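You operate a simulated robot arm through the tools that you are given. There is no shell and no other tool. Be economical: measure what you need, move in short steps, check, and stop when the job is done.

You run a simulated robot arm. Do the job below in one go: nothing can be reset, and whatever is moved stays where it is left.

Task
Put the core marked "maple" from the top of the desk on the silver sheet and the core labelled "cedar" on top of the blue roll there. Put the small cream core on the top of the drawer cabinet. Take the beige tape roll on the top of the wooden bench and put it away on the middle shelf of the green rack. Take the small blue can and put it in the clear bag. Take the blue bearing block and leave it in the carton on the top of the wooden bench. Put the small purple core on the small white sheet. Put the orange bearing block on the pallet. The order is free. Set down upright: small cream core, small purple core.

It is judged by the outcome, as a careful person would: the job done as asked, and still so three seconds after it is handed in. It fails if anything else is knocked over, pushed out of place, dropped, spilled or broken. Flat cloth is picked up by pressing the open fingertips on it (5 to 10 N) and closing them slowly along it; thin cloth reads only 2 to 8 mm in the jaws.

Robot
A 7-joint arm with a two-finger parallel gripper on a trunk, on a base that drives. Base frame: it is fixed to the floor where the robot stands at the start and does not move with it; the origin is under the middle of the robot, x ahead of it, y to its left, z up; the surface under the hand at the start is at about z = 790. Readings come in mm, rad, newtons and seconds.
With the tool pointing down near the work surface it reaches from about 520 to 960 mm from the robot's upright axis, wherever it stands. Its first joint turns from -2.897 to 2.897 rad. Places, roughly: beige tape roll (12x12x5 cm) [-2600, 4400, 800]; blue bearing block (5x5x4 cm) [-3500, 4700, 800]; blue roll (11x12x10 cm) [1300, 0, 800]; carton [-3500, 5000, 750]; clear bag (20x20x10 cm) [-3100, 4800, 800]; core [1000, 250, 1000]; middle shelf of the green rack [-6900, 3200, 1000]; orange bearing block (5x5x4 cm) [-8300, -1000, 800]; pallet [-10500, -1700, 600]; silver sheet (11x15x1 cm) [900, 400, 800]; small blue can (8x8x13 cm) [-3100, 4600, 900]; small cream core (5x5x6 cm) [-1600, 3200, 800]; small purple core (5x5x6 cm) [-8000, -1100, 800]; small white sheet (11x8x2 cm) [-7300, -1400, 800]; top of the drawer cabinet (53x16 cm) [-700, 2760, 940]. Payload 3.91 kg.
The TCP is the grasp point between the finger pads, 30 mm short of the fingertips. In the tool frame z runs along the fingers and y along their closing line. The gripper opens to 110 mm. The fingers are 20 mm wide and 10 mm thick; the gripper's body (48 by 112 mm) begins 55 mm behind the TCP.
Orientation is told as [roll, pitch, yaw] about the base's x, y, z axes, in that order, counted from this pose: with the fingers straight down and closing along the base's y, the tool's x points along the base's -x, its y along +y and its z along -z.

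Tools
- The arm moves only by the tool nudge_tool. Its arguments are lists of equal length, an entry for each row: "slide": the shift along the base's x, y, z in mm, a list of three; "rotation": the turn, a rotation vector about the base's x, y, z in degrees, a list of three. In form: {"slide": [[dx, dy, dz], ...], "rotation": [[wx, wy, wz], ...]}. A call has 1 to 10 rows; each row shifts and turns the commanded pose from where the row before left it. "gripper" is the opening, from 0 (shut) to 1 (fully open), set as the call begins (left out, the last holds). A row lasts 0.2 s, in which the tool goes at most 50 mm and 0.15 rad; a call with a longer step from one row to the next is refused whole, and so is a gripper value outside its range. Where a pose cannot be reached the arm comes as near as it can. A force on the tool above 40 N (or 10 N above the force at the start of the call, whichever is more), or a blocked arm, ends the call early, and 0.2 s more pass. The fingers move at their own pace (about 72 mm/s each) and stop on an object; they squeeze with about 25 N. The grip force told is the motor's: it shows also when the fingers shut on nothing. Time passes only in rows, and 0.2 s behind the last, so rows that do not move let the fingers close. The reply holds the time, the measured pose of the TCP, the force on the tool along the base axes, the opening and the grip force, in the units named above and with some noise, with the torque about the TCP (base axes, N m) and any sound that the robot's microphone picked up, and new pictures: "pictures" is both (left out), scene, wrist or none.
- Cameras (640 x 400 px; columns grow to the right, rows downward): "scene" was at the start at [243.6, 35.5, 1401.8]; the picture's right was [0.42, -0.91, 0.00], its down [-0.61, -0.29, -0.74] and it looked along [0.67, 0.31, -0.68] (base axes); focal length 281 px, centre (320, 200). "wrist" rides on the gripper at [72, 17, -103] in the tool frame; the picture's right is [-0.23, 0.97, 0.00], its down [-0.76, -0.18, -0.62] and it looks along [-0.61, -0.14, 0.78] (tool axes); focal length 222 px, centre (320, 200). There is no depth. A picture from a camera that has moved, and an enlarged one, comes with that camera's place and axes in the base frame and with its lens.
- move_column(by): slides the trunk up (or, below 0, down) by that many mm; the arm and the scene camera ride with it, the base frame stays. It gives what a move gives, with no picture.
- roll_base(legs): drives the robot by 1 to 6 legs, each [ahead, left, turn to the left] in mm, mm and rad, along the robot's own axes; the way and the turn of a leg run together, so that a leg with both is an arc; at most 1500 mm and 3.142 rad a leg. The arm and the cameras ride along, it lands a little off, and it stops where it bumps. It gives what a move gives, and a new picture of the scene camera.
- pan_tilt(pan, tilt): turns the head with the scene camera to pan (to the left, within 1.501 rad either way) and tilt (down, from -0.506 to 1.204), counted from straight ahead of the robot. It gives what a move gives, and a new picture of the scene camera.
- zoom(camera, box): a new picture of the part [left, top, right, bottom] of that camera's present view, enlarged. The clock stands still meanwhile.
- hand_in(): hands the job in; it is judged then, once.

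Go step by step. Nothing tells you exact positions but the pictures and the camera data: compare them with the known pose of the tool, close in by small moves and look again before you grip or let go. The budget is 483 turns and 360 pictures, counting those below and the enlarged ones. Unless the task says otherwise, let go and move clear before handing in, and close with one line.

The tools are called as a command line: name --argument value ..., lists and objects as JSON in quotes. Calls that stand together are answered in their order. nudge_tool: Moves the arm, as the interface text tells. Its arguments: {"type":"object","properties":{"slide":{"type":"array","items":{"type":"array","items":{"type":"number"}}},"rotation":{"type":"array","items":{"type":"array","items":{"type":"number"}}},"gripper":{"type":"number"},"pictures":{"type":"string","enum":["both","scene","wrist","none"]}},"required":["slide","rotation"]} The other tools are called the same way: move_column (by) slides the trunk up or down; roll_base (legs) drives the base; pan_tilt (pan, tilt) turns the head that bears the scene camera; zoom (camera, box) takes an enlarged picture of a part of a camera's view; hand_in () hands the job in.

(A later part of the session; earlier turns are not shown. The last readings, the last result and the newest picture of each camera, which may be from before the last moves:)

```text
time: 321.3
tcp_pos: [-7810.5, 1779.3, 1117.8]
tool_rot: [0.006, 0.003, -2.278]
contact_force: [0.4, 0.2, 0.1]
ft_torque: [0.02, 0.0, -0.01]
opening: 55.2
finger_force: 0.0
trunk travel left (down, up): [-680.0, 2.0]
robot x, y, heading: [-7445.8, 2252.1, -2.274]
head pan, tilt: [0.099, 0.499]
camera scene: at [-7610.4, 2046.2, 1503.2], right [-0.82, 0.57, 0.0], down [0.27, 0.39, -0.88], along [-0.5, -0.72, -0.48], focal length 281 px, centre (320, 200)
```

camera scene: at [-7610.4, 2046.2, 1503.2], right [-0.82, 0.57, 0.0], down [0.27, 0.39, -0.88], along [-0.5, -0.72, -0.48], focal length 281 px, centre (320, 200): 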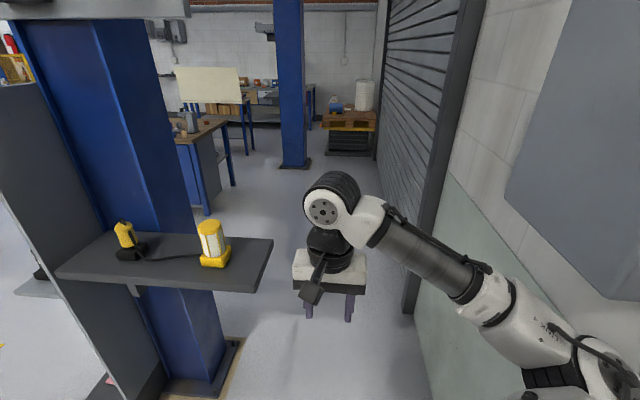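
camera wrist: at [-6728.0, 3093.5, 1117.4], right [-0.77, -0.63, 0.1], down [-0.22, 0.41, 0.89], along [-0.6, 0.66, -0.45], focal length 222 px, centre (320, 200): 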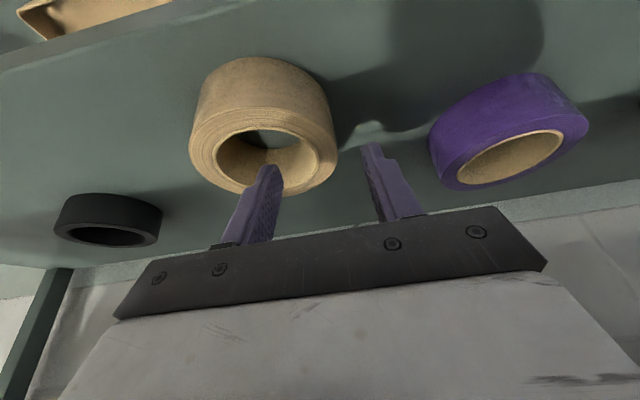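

Something blocked me at the right, perhaps the elbow near the wall box. I step back left 50 mm and look right.

roll_base --legs '[[0, 50, 0]]'

pan_tilt --pan -1.2 --tilt 0.5

```text
time: 322.4
tcp_pos: [-7771.5, 1748.2, 1115.6]
tool_rot: [0.004, 0.0, -2.28]
contact_force: [-0.4, 0.1, 0.7]
ft_torque: [0.02, -0.02, 0.01]
opening: 54.8
finger_force: 0.0
trunk travel left (down, up): [-680.0, 2.0]
robot x, y, heading: [-7413.0, 2214.6, -2.273]
head pan, tilt: [0.099, 0.499]
camera scene: at [-7571.3, 2012.9, 1503.2], right [-0.82, 0.57, 0.0], down [0.27, 0.39, -0.88], along [-0.5, -0.72, -0.48], focal length 281 px, centre (320, 200)
```

scene: 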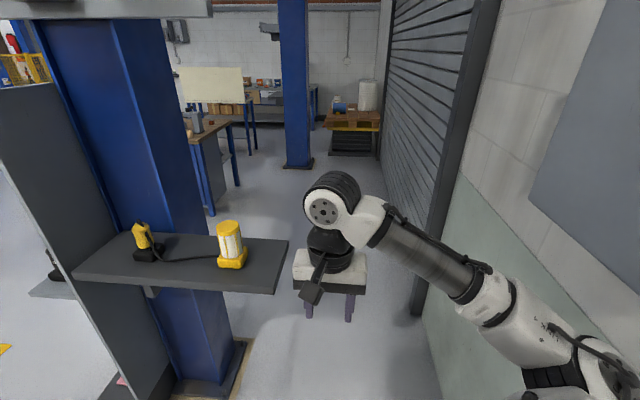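

```text
time: 323.8
tcp_pos: [-7772.7, 1747.4, 1116.7]
tool_rot: [0.005, 0.002, -2.28]
contact_force: [0.3, -0.5, -0.5]
ft_torque: [0.01, 0.02, 0.0]
opening: 54.9
finger_force: 0.0
trunk travel left (down, up): [-680.0, 2.0]
robot x, y, heading: [-7408.6, 2218.2, -2.273]
head pan, tilt: [-1.201, 0.499]
camera scene: at [-7606.0, 2118.0, 1503.2], right [0.33, 0.94, 0.0], down [0.45, -0.16, -0.88], along [-0.83, 0.29, -0.48], focal length 281 px, centre (320, 200)
```

scene: 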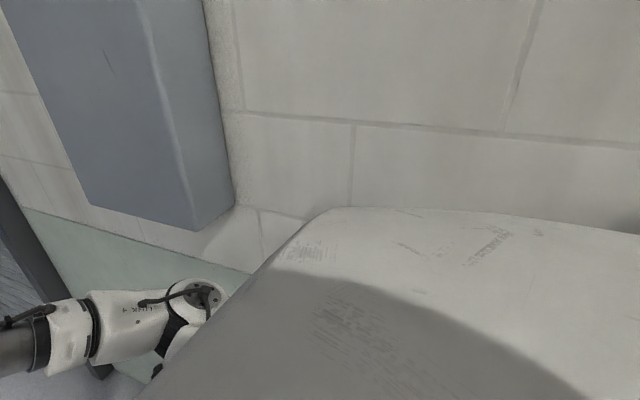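

The elbow likely touched the grey wall box (protruding to about 7550). I swing the arm to the left and raise it so it's narrower and clears the lamps, then pass at u ≈ 7260.

nudge_tool --slide '[[0, 0, 40], [0, 0, 40], [41, -15, 30], [41, -15, 10], [41, -15, 0], [41, -15, 0], [41, -15, 0]]' --rotation '[[0, 0, 0], [0, 0, 0], [0, 0, 7], [0, 0, 7], [0, 0, 7], [0, 0, 7], [0, 0, 7]]' --pictures "none" --gripper 0.3

pan_tilt --pan -0.2 --tilt 0.5

```text
refused: row 3 steps farther than a row can; nothing moved
```

```text
time: 325.1
tcp_pos: [-7773.3, 1747.9, 1116.9]
tool_rot: [0.009, 0.001, -2.28]
contact_force: [0.5, 1.1, 0.0]
ft_torque: [-0.02, -0.05, -0.01]
opening: 55.1
finger_force: 0.0
trunk travel left (down, up): [-680.0, 2.0]
robot x, y, heading: [-7411.4, 2214.3, -2.277]
head pan, tilt: [-0.201, 0.499]
camera scene: at [-7591.7, 2032.1, 1503.2], right [-0.62, 0.79, 0.0], down [0.38, 0.3, -0.88], along [-0.69, -0.54, -0.48], focal length 281 px, centre (320, 200)
```

scene: 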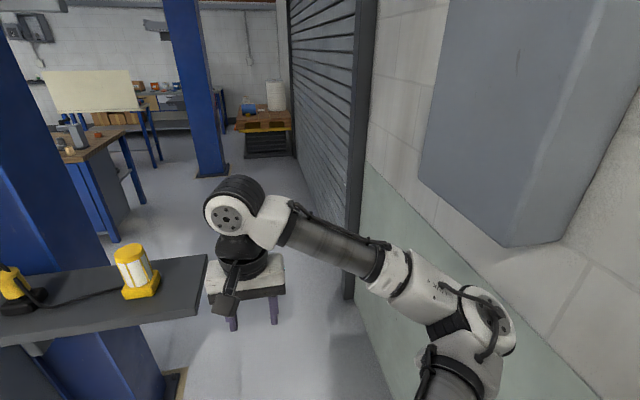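

nudge_tool --slide '[[0, 0, 40], [0, 0, 40], [0, 0, 35], [41, -15, 0], [41, -15, 0], [41, -15, 0], [41, -15, 0], [41, -15, 0]]' --rotation '[[0, 0, 0], [0, 0, 0], [0, 0, 0], [0, 0, 7], [0, 0, 7], [0, 0, 7], [0, 0, 7], [0, 0, 7]]' --pictures "scene" --gripper 0.3

```text
time: 326.9
tcp_pos: [-7566.8, 1670.2, 1232.4]
tool_rot: [0.006, 0.001, -1.668]
contact_force: [0.2, 0.1, 0.3]
ft_torque: [-0.04, -0.02, 0.0]
opening: 33.2
finger_force: 0.0
trunk travel left (down, up): [-680.0, 2.0]
robot x, y, heading: [-7408.9, 2216.5, -2.277]
head pan, tilt: [-0.201, 0.499]
camera scene: at [-7590.8, 2031.3, 1503.2], right [-0.62, 0.79, 0.0], down [0.38, 0.3, -0.88], along [-0.69, -0.54, -0.48], focal length 281 px, centre (320, 200)
```

scene: 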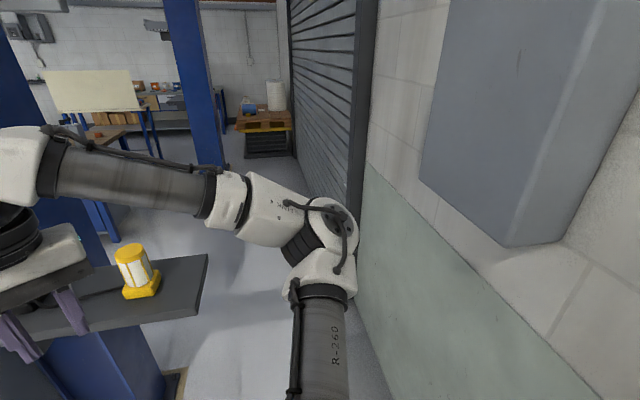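

The arm is narrower now. I lower it slightly, align the heading and drive forward through the passage in steps.

nudge_tool --slide '[[-10, 8, -25]]' --rotation '[[0, 0, 0]]' --pictures "none"

roll_base --legs '[[0, -85, 0.041], [450, 0, 0]]'

```text
time: 327.3
tcp_pos: [-7576.0, 1676.9, 1208.1]
tool_rot: [0.006, 0.001, -1.67]
contact_force: [0.2, -0.2, -0.1]
ft_torque: [-0.03, 0.01, -0.01]
opening: 33.0
finger_force: 0.0
trunk travel left (down, up): [-680.0, 2.0]
robot x, y, heading: [-7406.5, 2219.3, -2.277]
head pan, tilt: [-0.201, 0.499]
```

```text
time: 330.9
tcp_pos: [-7894.9, 1372.6, 1208.0]
tool_rot: [0.007, 0.001, -1.627]
contact_force: [-0.6, -1.3, 0.0]
ft_torque: [0.03, 0.0, 0.02]
opening: 33.2
finger_force: 0.0
trunk travel left (down, up): [-680.0, 2.0]
robot x, y, heading: [-7750.8, 1919.4, -2.234]
head pan, tilt: [-0.201, 0.499]
camera scene: at [-7924.3, 1725.9, 1503.0], right [-0.65, 0.76, 0.0], down [0.36, 0.31, -0.88], along [-0.67, -0.57, -0.48], focal length 281 px, centre (320, 200)
```

scene: 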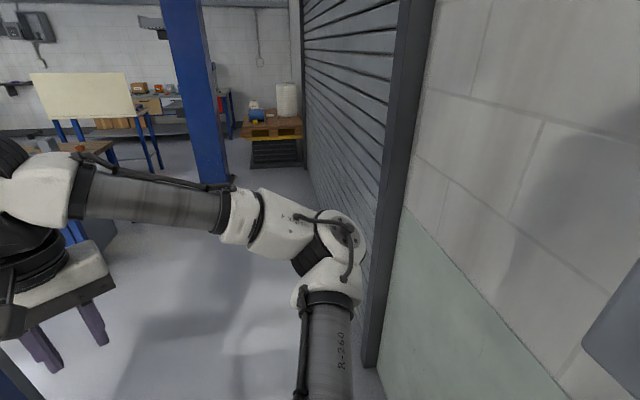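

No contact. I continue through.

roll_base --legs '[[500, 0, 0]]'

roll_base --legs '[[450, 0, 0]]'

```text
time: 333.9
tcp_pos: [-8208.6, 974.2, 1208.1]
tool_rot: [0.007, 0.002, -1.628]
contact_force: [-0.3, -0.2, 0.3]
ft_torque: [0.03, -0.01, 0.02]
opening: 33.0
finger_force: 0.2
trunk travel left (down, up): [-680.0, 2.0]
robot x, y, heading: [-8056.4, 1517.1, -2.234]
head pan, tilt: [-0.201, 0.499]
camera scene: at [-8235.8, 1328.7, 1503.0], right [-0.65, 0.76, 0.0], down [0.36, 0.31, -0.88], along [-0.67, -0.57, -0.48], focal length 281 px, centre (320, 200)
```

scene: 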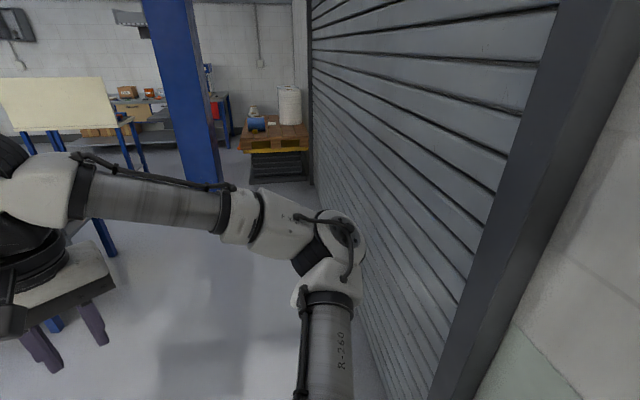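

```text
time: 336.6
tcp_pos: [-8482.7, 626.0, 1207.6]
tool_rot: [0.008, 0.001, -1.632]
contact_force: [-0.4, -0.2, 0.3]
ft_torque: [0.03, -0.02, -0.02]
opening: 32.9
finger_force: 0.0
trunk travel left (down, up): [-680.0, 2.0]
robot x, y, heading: [-8334.1, 1173.0, -2.238]
head pan, tilt: [-0.201, 0.499]
camera scene: at [-8510.2, 980.2, 1503.0], right [-0.65, 0.76, 0.0], down [0.37, 0.31, -0.88], along [-0.67, -0.57, -0.48], focal length 281 px, centre (320, 200)
```

scene: 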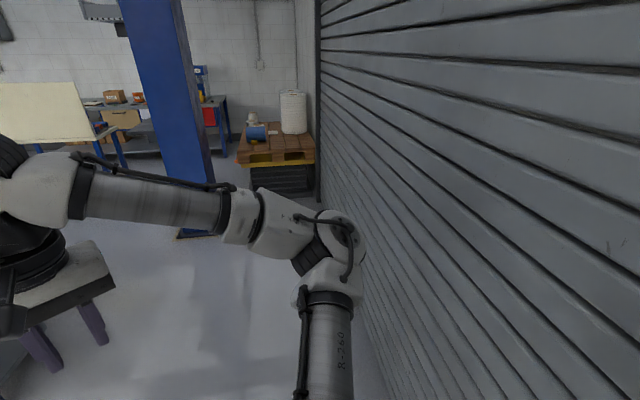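

Through. Now I look left at the bench.

pan_tilt --pan 0.75 --tilt 0.4

```text
time: 337.8
tcp_pos: [-8483.1, 625.3, 1208.1]
tool_rot: [0.006, 0.001, -1.629]
contact_force: [0.4, 0.5, 0.8]
ft_torque: [-0.05, 0.0, -0.02]
opening: 33.0
finger_force: 0.1
trunk travel left (down, up): [-680.0, 2.0]
robot x, y, heading: [-8333.5, 1169.9, -2.233]
head pan, tilt: [0.75, 0.4]
camera scene: at [-8432.7, 947.2, 1512.3], right [-1.0, -0.08, 0.0], down [-0.03, 0.39, -0.92], along [0.08, -0.92, -0.39], focal length 281 px, centre (320, 200)
```

scene: 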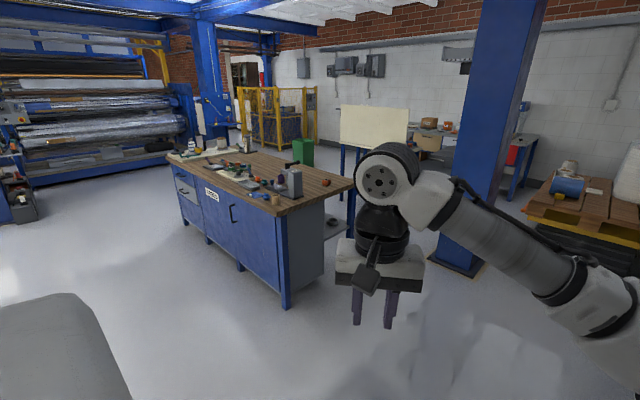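

zoom --camera "scene" --box '[160, 110, 370, 241]'

zoom --camera "scene" --box '[430, 100, 640, 280]'

```text
3.05 times, centred on (265, 176) of scene
camera zoom: at [-8432.7, 947.2, 1512.3], right [-1.0, -0.08, 0.0], down [-0.03, 0.39, -0.92], along [0.08, -0.92, -0.39], focal length 857 px, centre (488, 275)
```

zoom: 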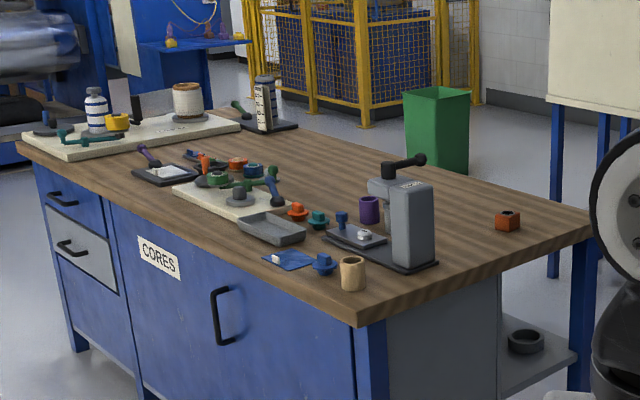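

```text
2.22 times, centred on (535, 190) of scene
camera zoom: at [-8432.7, 947.2, 1512.3], right [-1.0, -0.08, 0.0], down [-0.03, 0.39, -0.92], along [0.08, -0.92, -0.39], focal length 625 px, centre (-158, 222)
```

zoom: 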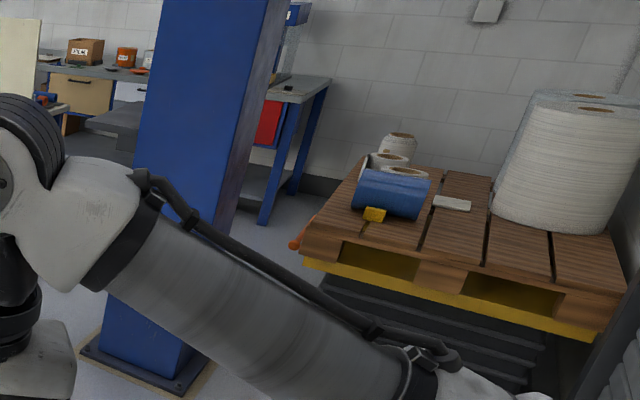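

The orange block is on the bench's right end at (-8308, -1048), the purple core beside the press at (-7945, -1121), and the white sheet on the left part at (-7270, -1437). I drive to the bench's right end, facing it.

roll_base --legs '[[1400, 0, 0], [230, 0, 0], [0, 0, 1.57], [350, 0, 0]]'

pan_tilt --pan 0.0 --tilt 0.6

```text
time: 351.8
tcp_pos: [-8534.7, -462.1, 1207.0]
tool_rot: [0.007, 0.003, -0.079]
contact_force: [0.2, -0.5, -0.6]
ft_torque: [-0.03, 0.05, 0.01]
opening: 32.9
finger_force: 0.0
trunk travel left (down, up): [-680.0, 2.0]
robot x, y, heading: [-9074.6, -303.6, -0.68]
head pan, tilt: [0.75, 0.4]
camera scene: at [-8854.2, -404.5, 1512.2], right [0.06, -1.0, 0.0], down [-0.39, -0.02, -0.92], along [0.92, 0.06, -0.39], focal length 281 px, centre (320, 200)
```

scene: 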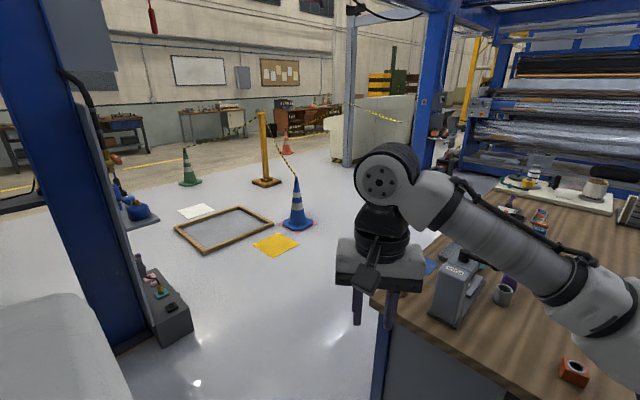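

```text
time: 352.9
tcp_pos: [-8534.9, -463.1, 1207.6]
tool_rot: [0.005, 0.004, -0.079]
contact_force: [0.6, -0.1, -0.4]
ft_torque: [0.02, -0.02, -0.01]
opening: 32.8
finger_force: 0.2
trunk travel left (down, up): [-680.0, 2.0]
robot x, y, heading: [-9080.1, -304.7, -0.687]
head pan, tilt: [0.0, 0.6]
camera scene: at [-8878.8, -465.9, 1494.1], right [-0.63, -0.77, 0.0], down [-0.44, 0.36, -0.83], along [0.64, -0.52, -0.56], focal length 281 px, centre (320, 200)
```

scene: 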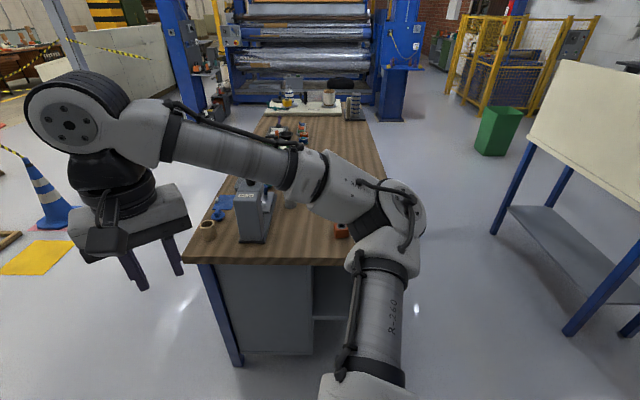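

The orange block is at about (-8309, -1037). I drive 330 mm closer and swing the arm over it.

roll_base --legs '[[330, 0, 0]]'

nudge_tool --slide '[[-10, -35, 0], [-10, -40, 0], [-10, -40, 0], [-10, -40, 0], [-5, -40, 0], [0, -40, 0], [0, -40, 0]]' --rotation '[[0, 0, -5], [0, 0, -5], [0, 0, -5], [0, 0, -5], [0, 0, -5], [0, 0, -5], [0, 0, -5]]' --pictures "both"

```text
time: 355.1
tcp_pos: [-8278.9, -671.4, 1208.1]
tool_rot: [0.008, 0.002, -0.082]
contact_force: [-0.4, 0.4, -0.1]
ft_torque: [0.03, 0.01, 0.0]
opening: 33.0
finger_force: 0.0
trunk travel left (down, up): [-680.0, 2.0]
robot x, y, heading: [-8820.0, -514.6, -0.689]
head pan, tilt: [0.0, 0.6]
camera scene: at [-8623.8, -676.0, 1493.9], right [-0.64, -0.77, 0.0], down [-0.44, 0.36, -0.82], along [0.64, -0.52, -0.57], focal length 281 px, centre (320, 200)
```

scene: 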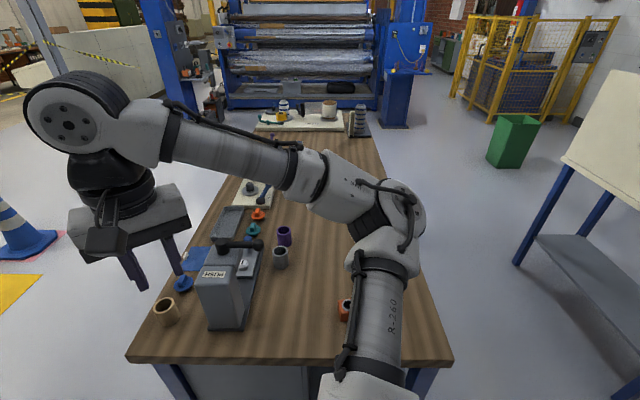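

```text
time: 356.7
tcp_pos: [-8325.3, -947.0, 1209.2]
tool_rot: [0.007, 0.002, -0.693]
contact_force: [0.2, -0.4, 0.4]
ft_torque: [-0.01, 0.0, -0.01]
opening: 32.8
finger_force: 0.1
trunk travel left (down, up): [-680.0, 2.0]
robot x, y, heading: [-8823.3, -511.1, -0.688]
head pan, tilt: [0.0, 0.6]
camera scene: at [-8624.6, -676.0, 1494.1], right [-0.64, -0.77, 0.0], down [-0.44, 0.36, -0.83], along [0.64, -0.52, -0.56], focal length 281 px, centre (320, 200)
camera wrist: at [-8371.1, -888.3, 1311.1], right [0.8, 0.6, 0.01], down [0.47, -0.63, 0.62], along [0.38, -0.49, -0.78], focal length 222 px, centre (320, 200)
```

scene: 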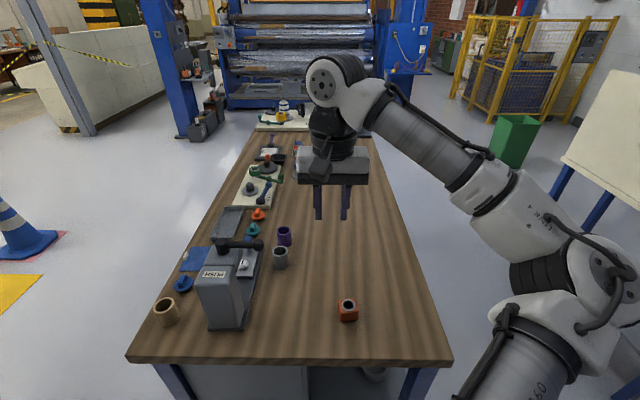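
wrist: 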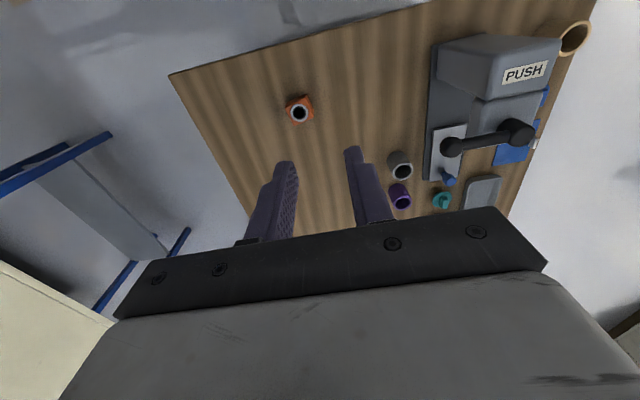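

zoom --camera "wrist" --box '[260, 70, 340, 150]'

zoom --camera "scene" --box '[180, 180, 400, 340]'

```text
5.00 times, centred on (300, 110) of wrist
camera zoom: at [-8371.1, -888.3, 1311.1], right [0.8, 0.6, 0.01], down [0.47, -0.63, 0.62], along [0.38, -0.49, -0.78], focal length 1111 px, centre (420, 650)
```

zoom: 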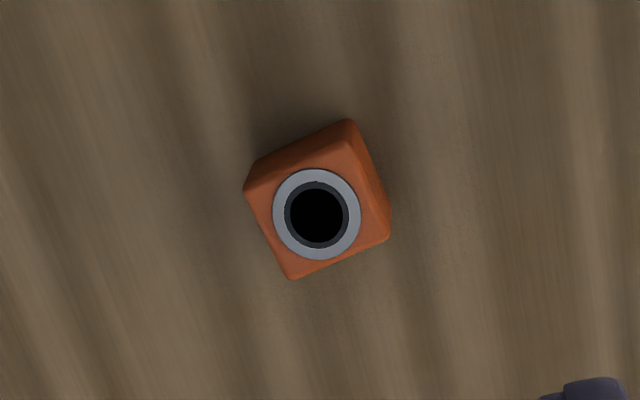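

```text
2.50 times, centred on (290, 260) of scene
camera zoom: at [-8624.6, -676.0, 1494.1], right [-0.64, -0.77, 0.0], down [-0.44, 0.36, -0.83], along [0.64, -0.52, -0.56], focal length 703 px, centre (395, 50)
```

zoom: 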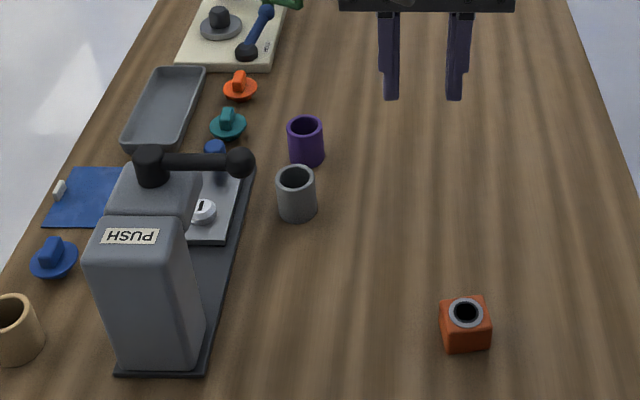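

The block is turned about 9° from the tool; I rotate to match and go over it.

nudge_tool --slide '[[4, -36, 0], [3, -37, 0], [0, 0, -45], [0, 0, -45], [0, 0, -45], [0, 0, -45], [0, 0, -45], [0, 0, -40], [0, 0, 0]]' --rotation '[[0, 0, 4.5], [0, 0, 4.5], [0, 0, 0], [0, 0, 0], [0, 0, 0], [0, 0, 0], [0, 0, 0], [0, 0, 0], [0, 0, 0]]' --gripper 0.8 --pictures "wrist"

```text
time: 358.7
tcp_pos: [-8318.5, -1021.1, 940.6]
tool_rot: [0.005, -0.001, -0.537]
contact_force: [-0.1, 0.0, 0.1]
ft_torque: [0.01, 0.01, -0.01]
opening: 87.9
finger_force: 0.0
trunk travel left (down, up): [-680.0, 2.0]
robot x, y, heading: [-8823.1, -513.5, -0.688]
head pan, tilt: [0.0, 0.6]
camera wrist: at [-8374.4, -970.2, 1041.9], right [0.69, 0.72, 0.01], down [0.56, -0.54, 0.62], along [0.45, -0.43, -0.78], focal length 222 px, centre (320, 200)
```

wrist: 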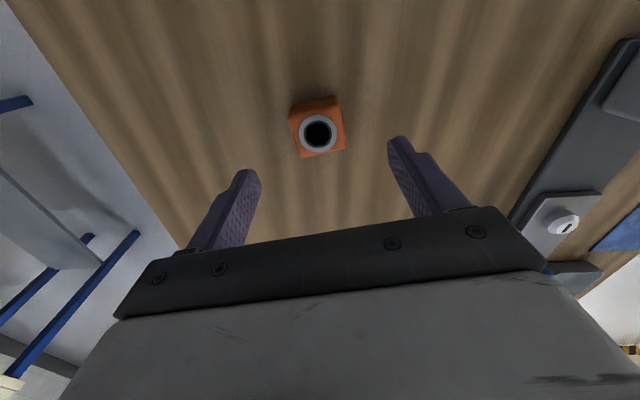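

nudge_tool --slide '[[3, -8, -30], [0, 0, -35], [0, 0, 0]]' --rotation '[[0, 0, 0], [0, 0, 0], [0, 0, 0]]' --pictures "wrist"

```text
time: 359.5
tcp_pos: [-8318.1, -1031.0, 878.8]
tool_rot: [0.006, 0.0, -0.533]
contact_force: [0.1, 0.3, -0.4]
ft_torque: [0.01, 0.01, -0.02]
opening: 88.2
finger_force: 0.0
trunk travel left (down, up): [-680.0, 2.0]
robot x, y, heading: [-8820.9, -509.2, -0.682]
head pan, tilt: [0.0, 0.6]
camera wrist: at [-8371.2, -980.5, 980.7], right [0.69, 0.72, 0.01], down [0.56, -0.54, 0.62], along [0.45, -0.43, -0.78], focal length 222 px, centre (320, 200)
```

wrist: 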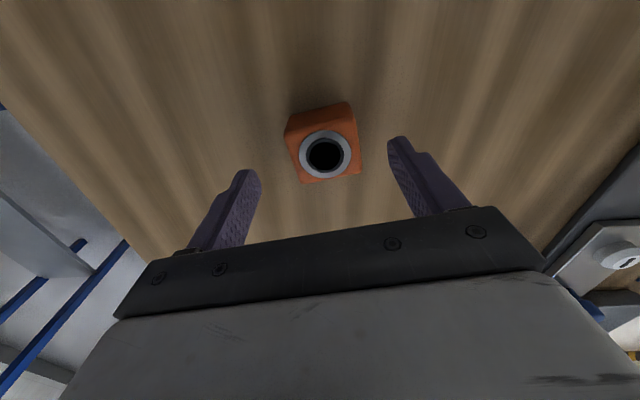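

The block's top is about z 818, centre (-8309, -1034). I correct, descend and grip.

nudge_tool --slide '[[9, -4, -15], [0, 0, -25], [0, 0, -18], [0, 0, -5], [0, 0, 0]]' --rotation '[[0, 0, 0], [0, 0, 0], [0, 0, 0], [0, 0, 0], [0, 0, 0]]' --pictures "wrist"

```text
time: 360.3
tcp_pos: [-8307.6, -1033.6, 830.7]
tool_rot: [-0.001, -0.009, -0.537]
contact_force: [-10.3, 12.8, 21.6]
ft_torque: [0.07, 1.04, -0.67]
opening: 87.2
finger_force: 0.0
trunk travel left (down, up): [-680.0, 2.0]
robot x, y, heading: [-8818.2, -513.0, -0.688]
head pan, tilt: [0.0, 0.6]
stopped in row 4: the force on the tool passed its limit at 47 N (the readings are from after the stop); the commanded pose is now the measured one
camera wrist: at [-8363.0, -983.6, 931.4], right [0.69, 0.72, 0.0], down [0.56, -0.54, 0.63], along [0.46, -0.44, -0.78], focal length 222 px, centre (320, 200)
```

wrist: 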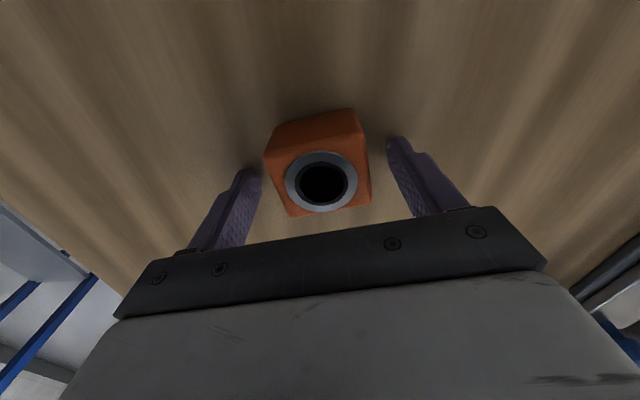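

The tips touched the bench at TCP z 830, so the bench is at z 800. I raise 5 mm, shift back about 10 mm over the block's middle, and close.

nudge_tool --slide '[[0, 0, 6], [-8, 8, 0], [0, 0, 0]]' --rotation '[[0.3, 0.5, 0], [0, 0, 0], [0, 0, 0]]' --pictures "wrist"

nudge_tool --slide '[[0, 0, 0], [0, 0, 0], [0, 0, 0], [0, 0, 0]]' --rotation '[[0, 0, 0], [0, 0, 0], [0, 0, 0], [0, 0, 0]]' --gripper 0 --pictures "none"

nudge_tool --slide '[[0, 0, 15], [0, 0, 35], [0, 0, 45], [0, 0, 45], [0, 0, 45], [0, 0, 0]]' --rotation '[[0, 0, 0], [0, 0, 0], [0, 0, 0], [0, 0, 0], [0, 0, 0], [0, 0, 0]]' --pictures "wrist"

```text
time: 361.1
tcp_pos: [-8316.2, -1028.2, 833.2]
tool_rot: [0.002, 0.001, -0.537]
contact_force: [-1.0, 0.2, 0.2]
ft_torque: [0.0, 0.01, 0.01]
opening: 88.2
finger_force: 0.1
trunk travel left (down, up): [-680.0, 2.0]
robot x, y, heading: [-8822.8, -512.7, -0.686]
head pan, tilt: [0.0, 0.6]
camera wrist: at [-8369.3, -977.7, 935.3], right [0.69, 0.72, 0.0], down [0.56, -0.54, 0.62], along [0.45, -0.43, -0.78], focal length 222 px, centre (320, 200)
```

wrist: 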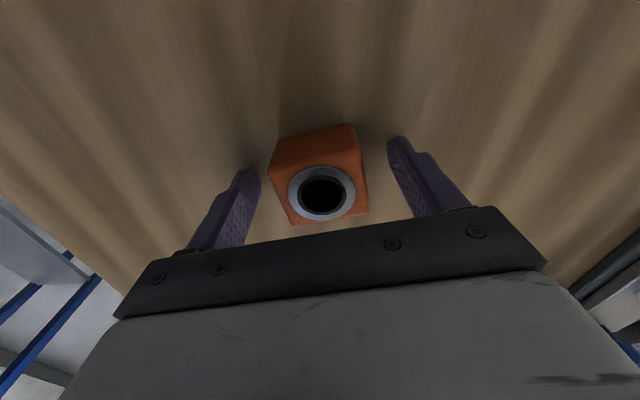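

```text
time: 362.1
tcp_pos: [-8315.9, -1028.9, 833.6]
tool_rot: [0.002, 0.002, -0.535]
contact_force: [0.4, -0.1, 0.4]
ft_torque: [-0.07, 0.0, 0.03]
opening: 49.8
finger_force: 24.7
trunk travel left (down, up): [-680.0, 2.0]
robot x, y, heading: [-8822.1, -513.4, -0.684]
head pan, tilt: [0.0, 0.6]
```

```text
time: 363.5
tcp_pos: [-8313.7, -1025.5, 1018.0]
tool_rot: [0.002, 0.003, -0.535]
contact_force: [-0.5, -0.4, -4.2]
ft_torque: [0.03, 0.0, 0.01]
opening: 49.9
finger_force: 25.1
trunk travel left (down, up): [-680.0, 2.0]
robot x, y, heading: [-8819.8, -511.0, -0.688]
head pan, tilt: [0.0, 0.6]
camera wrist: at [-8368.2, -975.3, 1120.7], right [0.69, 0.72, 0.0], down [0.57, -0.54, 0.62], along [0.45, -0.43, -0.78], focal length 222 px, centre (320, 200)
```

wrist: 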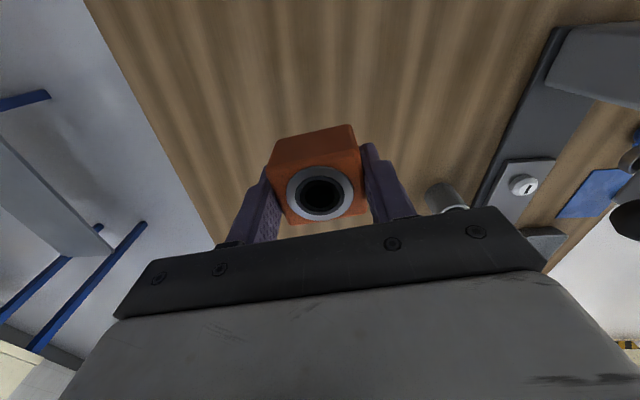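

Orange block held. I lift, back off, and turn towards the pallet.

nudge_tool --slide '[[-20, 15, 40], [-20, 15, 40], [-10, 10, 10]]' --rotation '[[0, 0, 0], [0, 0, 0], [0, 0, 0]]' --pictures "none"

roll_base --legs '[[-480, 0, 0], [0, 0, -1.55]]'

pan_tilt --pan 0.0 --tilt 0.5

```text
time: 364.3
tcp_pos: [-8364.7, -987.3, 1108.8]
tool_rot: [0.002, 0.004, -0.537]
contact_force: [1.0, -0.6, -4.4]
ft_torque: [0.0, 0.0, -0.02]
opening: 49.8
finger_force: 24.7
trunk travel left (down, up): [-680.0, 2.0]
robot x, y, heading: [-8823.5, -511.0, -0.689]
head pan, tilt: [0.0, 0.6]
```

```text
time: 371.0
tcp_pos: [-9650.2, -682.7, 1107.6]
tool_rot: [0.002, 0.001, -2.081]
contact_force: [-0.6, 0.3, -4.7]
ft_torque: [-0.01, 0.02, -0.01]
opening: 49.9
finger_force: 25.3
trunk travel left (down, up): [-680.0, 2.0]
robot x, y, heading: [-9187.4, -216.7, -2.235]
head pan, tilt: [0.0, 0.6]
camera scene: at [-9347.5, -416.4, 1494.0], right [-0.79, 0.61, 0.0], down [0.35, 0.45, -0.82], along [-0.51, -0.65, -0.57], focal length 281 px, centre (320, 200)
```

scene: 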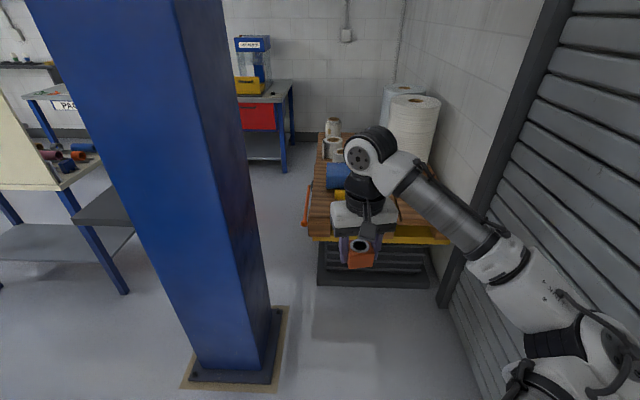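

```text
time: 371.7
tcp_pos: [-9650.9, -683.7, 1107.5]
tool_rot: [0.002, 0.001, -2.081]
contact_force: [0.2, -0.5, -4.1]
ft_torque: [-0.02, -0.02, -0.01]
opening: 49.8
finger_force: 24.1
trunk travel left (down, up): [-680.0, 2.0]
robot x, y, heading: [-9183.5, -212.3, -2.233]
head pan, tilt: [0.0, 0.499]
camera scene: at [-9349.1, -418.6, 1503.0], right [-0.79, 0.61, 0.0], down [0.29, 0.38, -0.88], along [-0.54, -0.69, -0.48], focal length 281 px, centre (320, 200)
```

scene: 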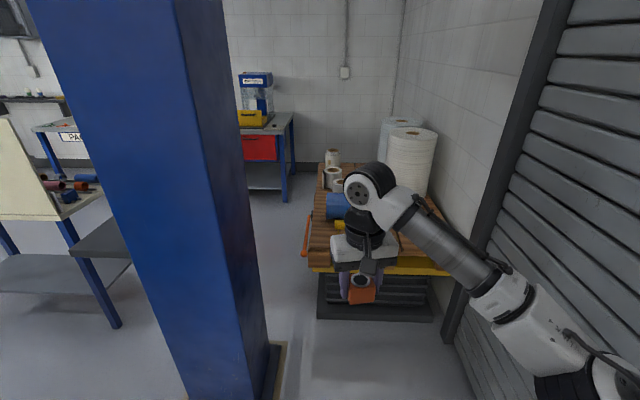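

The pallet with the rolls is ahead, right of the column. I move right 180 and ahead 600, then look at its free space.

roll_base --legs '[[250, -180, 0], [350, 0, 0]]'

pan_tilt --pan 0.15 --tilt 0.75

```text
time: 375.6
tcp_pos: [-10161.7, -1036.1, 1107.5]
tool_rot: [0.001, 0.004, -2.086]
contact_force: [-0.4, -0.7, -4.2]
ft_torque: [0.01, -0.01, -0.01]
opening: 49.8
finger_force: 25.1
trunk travel left (down, up): [-680.0, 2.0]
robot x, y, heading: [-9694.3, -566.3, -2.239]
head pan, tilt: [0.0, 0.499]
camera scene: at [-9858.9, -773.2, 1502.9], right [-0.79, 0.62, 0.0], down [0.3, 0.38, -0.88], along [-0.54, -0.69, -0.48], focal length 281 px, centre (320, 200)
```

scene: 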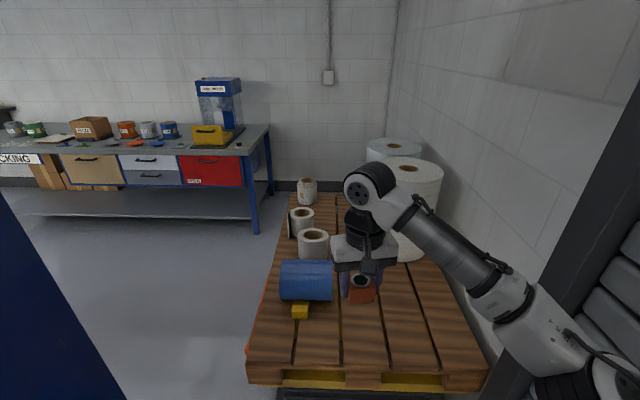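

```text
time: 376.4
tcp_pos: [-10161.7, -1036.4, 1106.7]
tool_rot: [0.001, 0.003, -2.087]
contact_force: [0.3, -0.2, -4.4]
ft_torque: [0.05, 0.03, 0.02]
opening: 50.0
finger_force: 24.7
trunk travel left (down, up): [-680.0, 2.0]
robot x, y, heading: [-9691.7, -563.9, -2.238]
head pan, tilt: [0.15, 0.75]
camera scene: at [-9843.2, -773.2, 1481.2], right [-0.87, 0.49, 0.0], down [0.34, 0.59, -0.73], along [-0.36, -0.64, -0.68], focal length 281 px, centre (320, 200)
```

scene: 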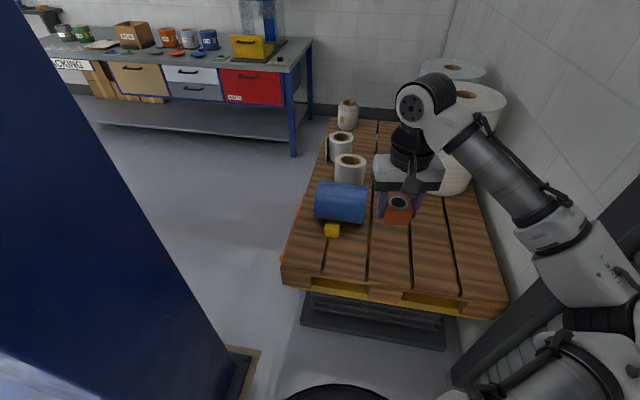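

The pallet has free planks front-middle, around (-10385, -1170). I lower the trunk 300 mm for reach and then go over that spot.

move_column --by -300

nudge_tool --slide '[[-40, -24, 0], [-40, -24, 0], [-40, -24, 0], [-40, -24, 0], [-40, -24, 0], [0, 0, 0]]' --rotation '[[0, 0, 0], [0, 0, 0], [0, 0, 0], [0, 0, 0], [0, 0, 0], [0, 0, 0]]' --pictures "both"

```text
time: 379.4
tcp_pos: [-10162.5, -1035.5, 808.3]
tool_rot: [0.001, 0.002, -2.086]
contact_force: [0.3, -0.3, -3.0]
ft_torque: [0.04, -0.03, 0.02]
opening: 50.0
finger_force: 25.2
trunk travel left (down, up): [-380.0, 302.0]
robot x, y, heading: [-9690.0, -571.4, -2.236]
head pan, tilt: [0.15, 0.75]
```

```text
time: 380.8
tcp_pos: [-10363.2, -1157.3, 807.7]
tool_rot: [0.001, 0.002, -2.084]
contact_force: [0.1, 0.3, -4.3]
ft_torque: [0.01, -0.03, 0.0]
opening: 49.9
finger_force: 25.0
trunk travel left (down, up): [-380.0, 302.0]
robot x, y, heading: [-9695.4, -567.9, -2.237]
head pan, tilt: [0.15, 0.75]
camera scene: at [-9843.2, -773.2, 1181.1], right [-0.87, 0.49, 0.0], down [0.34, 0.59, -0.73], along [-0.36, -0.64, -0.68], focal length 281 px, centre (320, 200)
camera wrist: at [-10313.4, -1103.7, 910.2], right [0.74, -0.68, 0.0], down [-0.53, -0.58, 0.62], along [-0.42, -0.46, -0.78], focal length 222 px, centre (320, 200)
```

scene: 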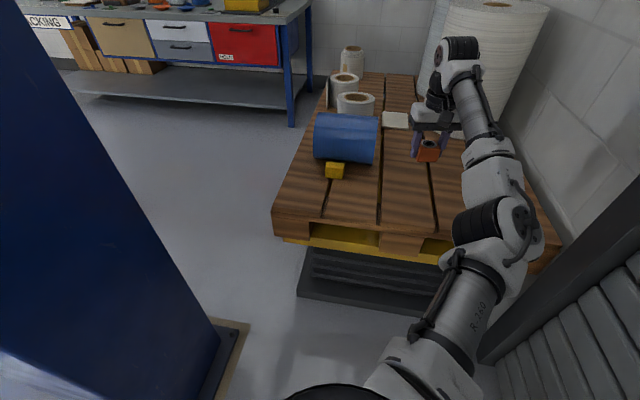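
wrist: 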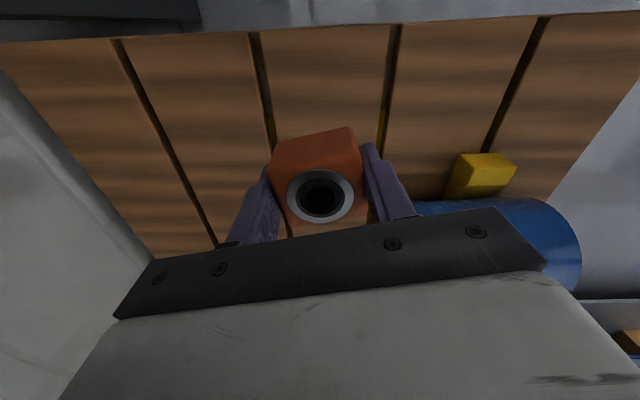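

The block hangs about 60 mm inside the pallet's near edge. I drive 70 mm forward for more margin, then lower.

roll_base --legs '[[70, 0, 0]]'

nudge_tool --slide '[[0, 0, -35], [0, 0, -35], [0, 0, -30], [0, 0, 0]]' --rotation '[[0, 0, 0], [0, 0, 0], [0, 0, 0], [0, 0, 0]]' --pictures "both"

```text
time: 381.8
tcp_pos: [-10404.4, -1211.4, 807.6]
tool_rot: [0.002, 0.004, -2.084]
contact_force: [0.5, -0.2, -4.0]
ft_torque: [0.0, 0.03, -0.01]
opening: 49.9
finger_force: 25.1
trunk travel left (down, up): [-380.0, 302.0]
robot x, y, heading: [-9742.3, -622.7, -2.236]
head pan, tilt: [0.15, 0.75]
camera scene: at [-9885.2, -827.5, 1181.0], right [-0.87, 0.49, 0.0], down [0.34, 0.59, -0.73], along [-0.36, -0.64, -0.68], focal length 281 px, centre (320, 200)
```

scene: 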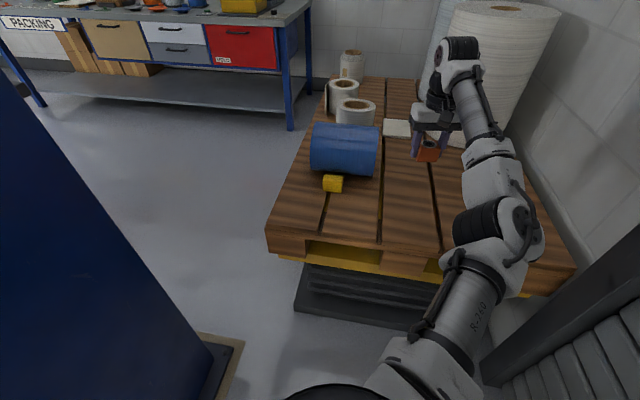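

```text
time: 382.8
tcp_pos: [-10403.4, -1210.2, 707.4]
tool_rot: [0.001, 0.003, -2.082]
contact_force: [0.6, 0.1, -4.8]
ft_torque: [0.03, -0.03, -0.02]
opening: 49.8
finger_force: 25.3
trunk travel left (down, up): [-380.0, 302.0]
robot x, y, heading: [-9736.5, -623.0, -2.233]
head pan, tilt: [0.15, 0.75]
camera scene: at [-9885.1, -827.3, 1181.1], right [-0.87, 0.49, 0.0], down [0.34, 0.59, -0.73], along [-0.36, -0.64, -0.68], focal length 281 px, centre (320, 200)
camera wrist: at [-10354.6, -1156.6, 809.9], right [0.74, -0.68, 0.0], down [-0.53, -0.58, 0.62], along [-0.42, -0.46, -0.78], focal length 222 px, centre (320, 200)
```

scene: 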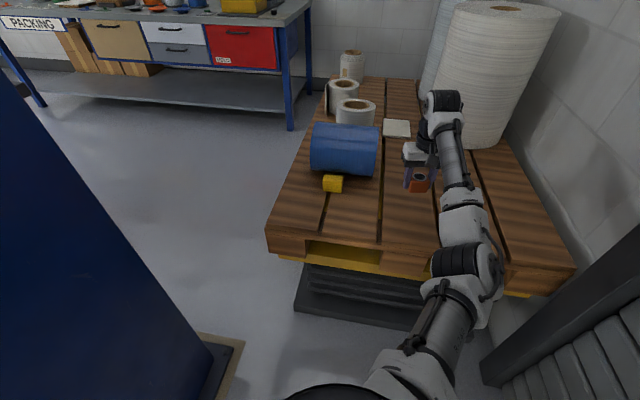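
wrist: 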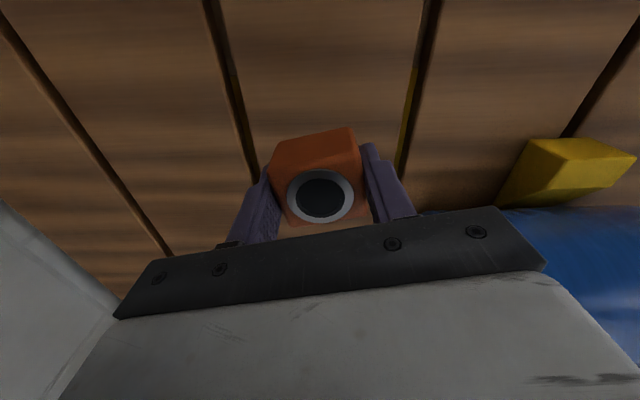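

Centred on one plank. I lower on.

nudge_tool --slide '[[0, 0, -20], [0, 0, -15], [0, 0, -10], [0, 0, 0]]' --rotation '[[0, 0, 0], [0, 0, 0], [0, 0, 0], [0, 0, 0]]' --pictures "both"

```text
time: 383.8
tcp_pos: [-10404.7, -1213.5, 662.4]
tool_rot: [0.002, 0.003, -2.083]
contact_force: [-0.7, 0.2, -3.6]
ft_torque: [0.0, -0.01, 0.0]
opening: 49.7
finger_force: 25.5
trunk travel left (down, up): [-380.0, 302.0]
robot x, y, heading: [-9738.7, -621.7, -2.236]
head pan, tilt: [0.15, 0.75]
camera scene: at [-9885.1, -827.3, 1181.1], right [-0.87, 0.49, 0.0], down [0.34, 0.59, -0.73], along [-0.36, -0.64, -0.68], focal length 281 px, centre (320, 200)
camera wrist: at [-10353.9, -1159.4, 764.6], right [0.74, -0.68, 0.0], down [-0.53, -0.58, 0.62], along [-0.42, -0.46, -0.78], focal length 222 px, centre (320, 200)
```

scene: 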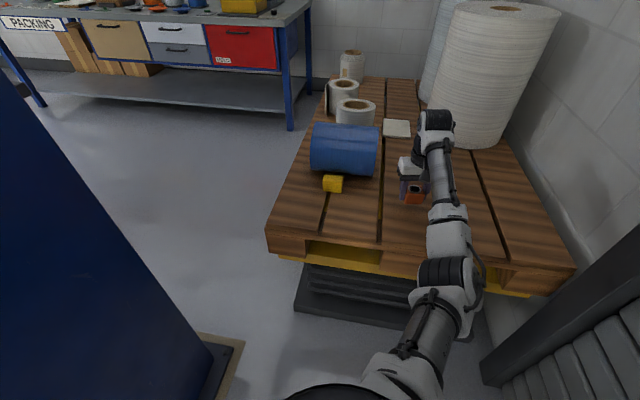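
wrist: 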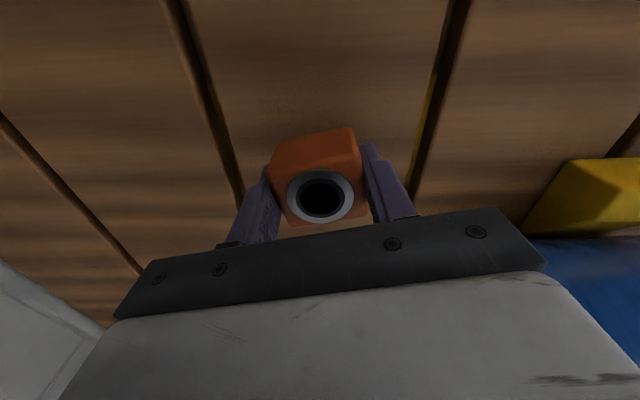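

nudge_tool --slide '[[0, 0, -5], [0, 0, -5], [0, 0, -4], [0, 0, 0]]' --rotation '[[0, 0, 0], [0, 0, 0], [0, 0, 0], [0, 0, 0]]' --pictures "none"

nudge_tool --slide '[[0, 0, -4], [0, 0, -4], [0, 0, 0]]' --rotation '[[0, 0, 0], [0, 0, 0], [0, 0, 0]]' --pictures "none"

nudge_tool --slide '[[0, 0, -3], [0, 0, -3], [0, 0, 0]]' --rotation '[[0, 0, 0], [0, 0, 0], [0, 0, 0]]' --pictures "wrist"

```text
time: 384.8
tcp_pos: [-10404.4, -1212.2, 649.7]
tool_rot: [0.003, 0.003, -2.084]
contact_force: [0.0, 0.4, -3.7]
ft_torque: [-0.04, -0.01, 0.0]
opening: 49.8
finger_force: 25.3
trunk travel left (down, up): [-380.0, 302.0]
robot x, y, heading: [-9737.7, -622.5, -2.234]
head pan, tilt: [0.15, 0.75]
```

```text
time: 385.6
tcp_pos: [-10404.4, -1211.5, 641.1]
tool_rot: [0.001, 0.004, -2.083]
contact_force: [0.0, -0.4, -4.7]
ft_torque: [0.01, 0.04, 0.0]
opening: 49.8
finger_force: 25.2
trunk travel left (down, up): [-380.0, 302.0]
robot x, y, heading: [-9737.0, -622.6, -2.238]
head pan, tilt: [0.15, 0.75]
```

```text
time: 386.4
tcp_pos: [-10403.8, -1211.1, 632.8]
tool_rot: [-0.001, 0.004, -2.083]
contact_force: [0.2, -0.1, -3.6]
ft_torque: [-0.02, -0.01, 0.0]
opening: 49.7
finger_force: 25.8
trunk travel left (down, up): [-380.0, 302.0]
robot x, y, heading: [-9737.7, -625.5, -2.238]
head pan, tilt: [0.15, 0.75]
camera wrist: at [-10354.3, -1157.8, 736.6], right [0.74, -0.68, 0.0], down [-0.53, -0.58, 0.62], along [-0.42, -0.46, -0.78], focal length 222 px, centre (320, 200)
```

wrist: 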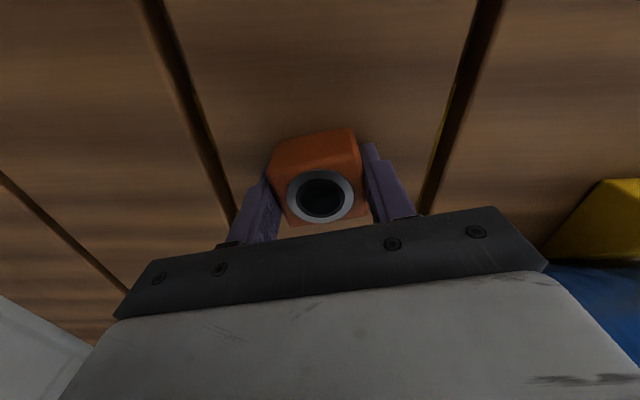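

nudge_tool --slide '[[0, 0, -3], [0, 0, 0]]' --rotation '[[0, 0, 0], [0, 0, 0]]' --pictures "none"

nudge_tool --slide '[[0, 0, -3], [0, 0, 0]]' --rotation '[[0, 0, 0], [0, 0, 0]]' --pictures "none"

nudge_tool --slide '[[0, 0, -3], [0, 0, 0]]' --rotation '[[0, 0, 0], [0, 0, 0]]' --pictures "none"

```text
time: 387.0
tcp_pos: [-10403.4, -1211.8, 634.6]
tool_rot: [0.004, 0.003, -2.083]
contact_force: [-0.9, 1.4, 1.9]
ft_torque: [0.16, 0.09, 0.07]
opening: 49.9
finger_force: 24.5
trunk travel left (down, up): [-380.0, 302.0]
robot x, y, heading: [-9737.6, -619.5, -2.238]
head pan, tilt: [0.15, 0.75]
```

```text
time: 387.6
tcp_pos: [-10404.7, -1211.5, 633.5]
tool_rot: [0.0, -0.001, -2.083]
contact_force: [-1.2, 0.6, 17.9]
ft_torque: [0.41, -0.22, 0.05]
opening: 50.1
finger_force: 24.5
trunk travel left (down, up): [-380.0, 302.0]
robot x, y, heading: [-9739.7, -622.9, -2.234]
head pan, tilt: [0.15, 0.75]
```

```text
time: 388.2
tcp_pos: [-10403.8, -1210.9, 629.6]
tool_rot: [0.001, -0.004, -2.084]
contact_force: [-3.8, 0.0, 24.2]
ft_torque: [0.13, 0.17, 0.13]
opening: 49.7
finger_force: 25.2
trunk travel left (down, up): [-380.0, 302.0]
robot x, y, heading: [-9737.8, -621.4, -2.234]
head pan, tilt: [0.15, 0.75]
```

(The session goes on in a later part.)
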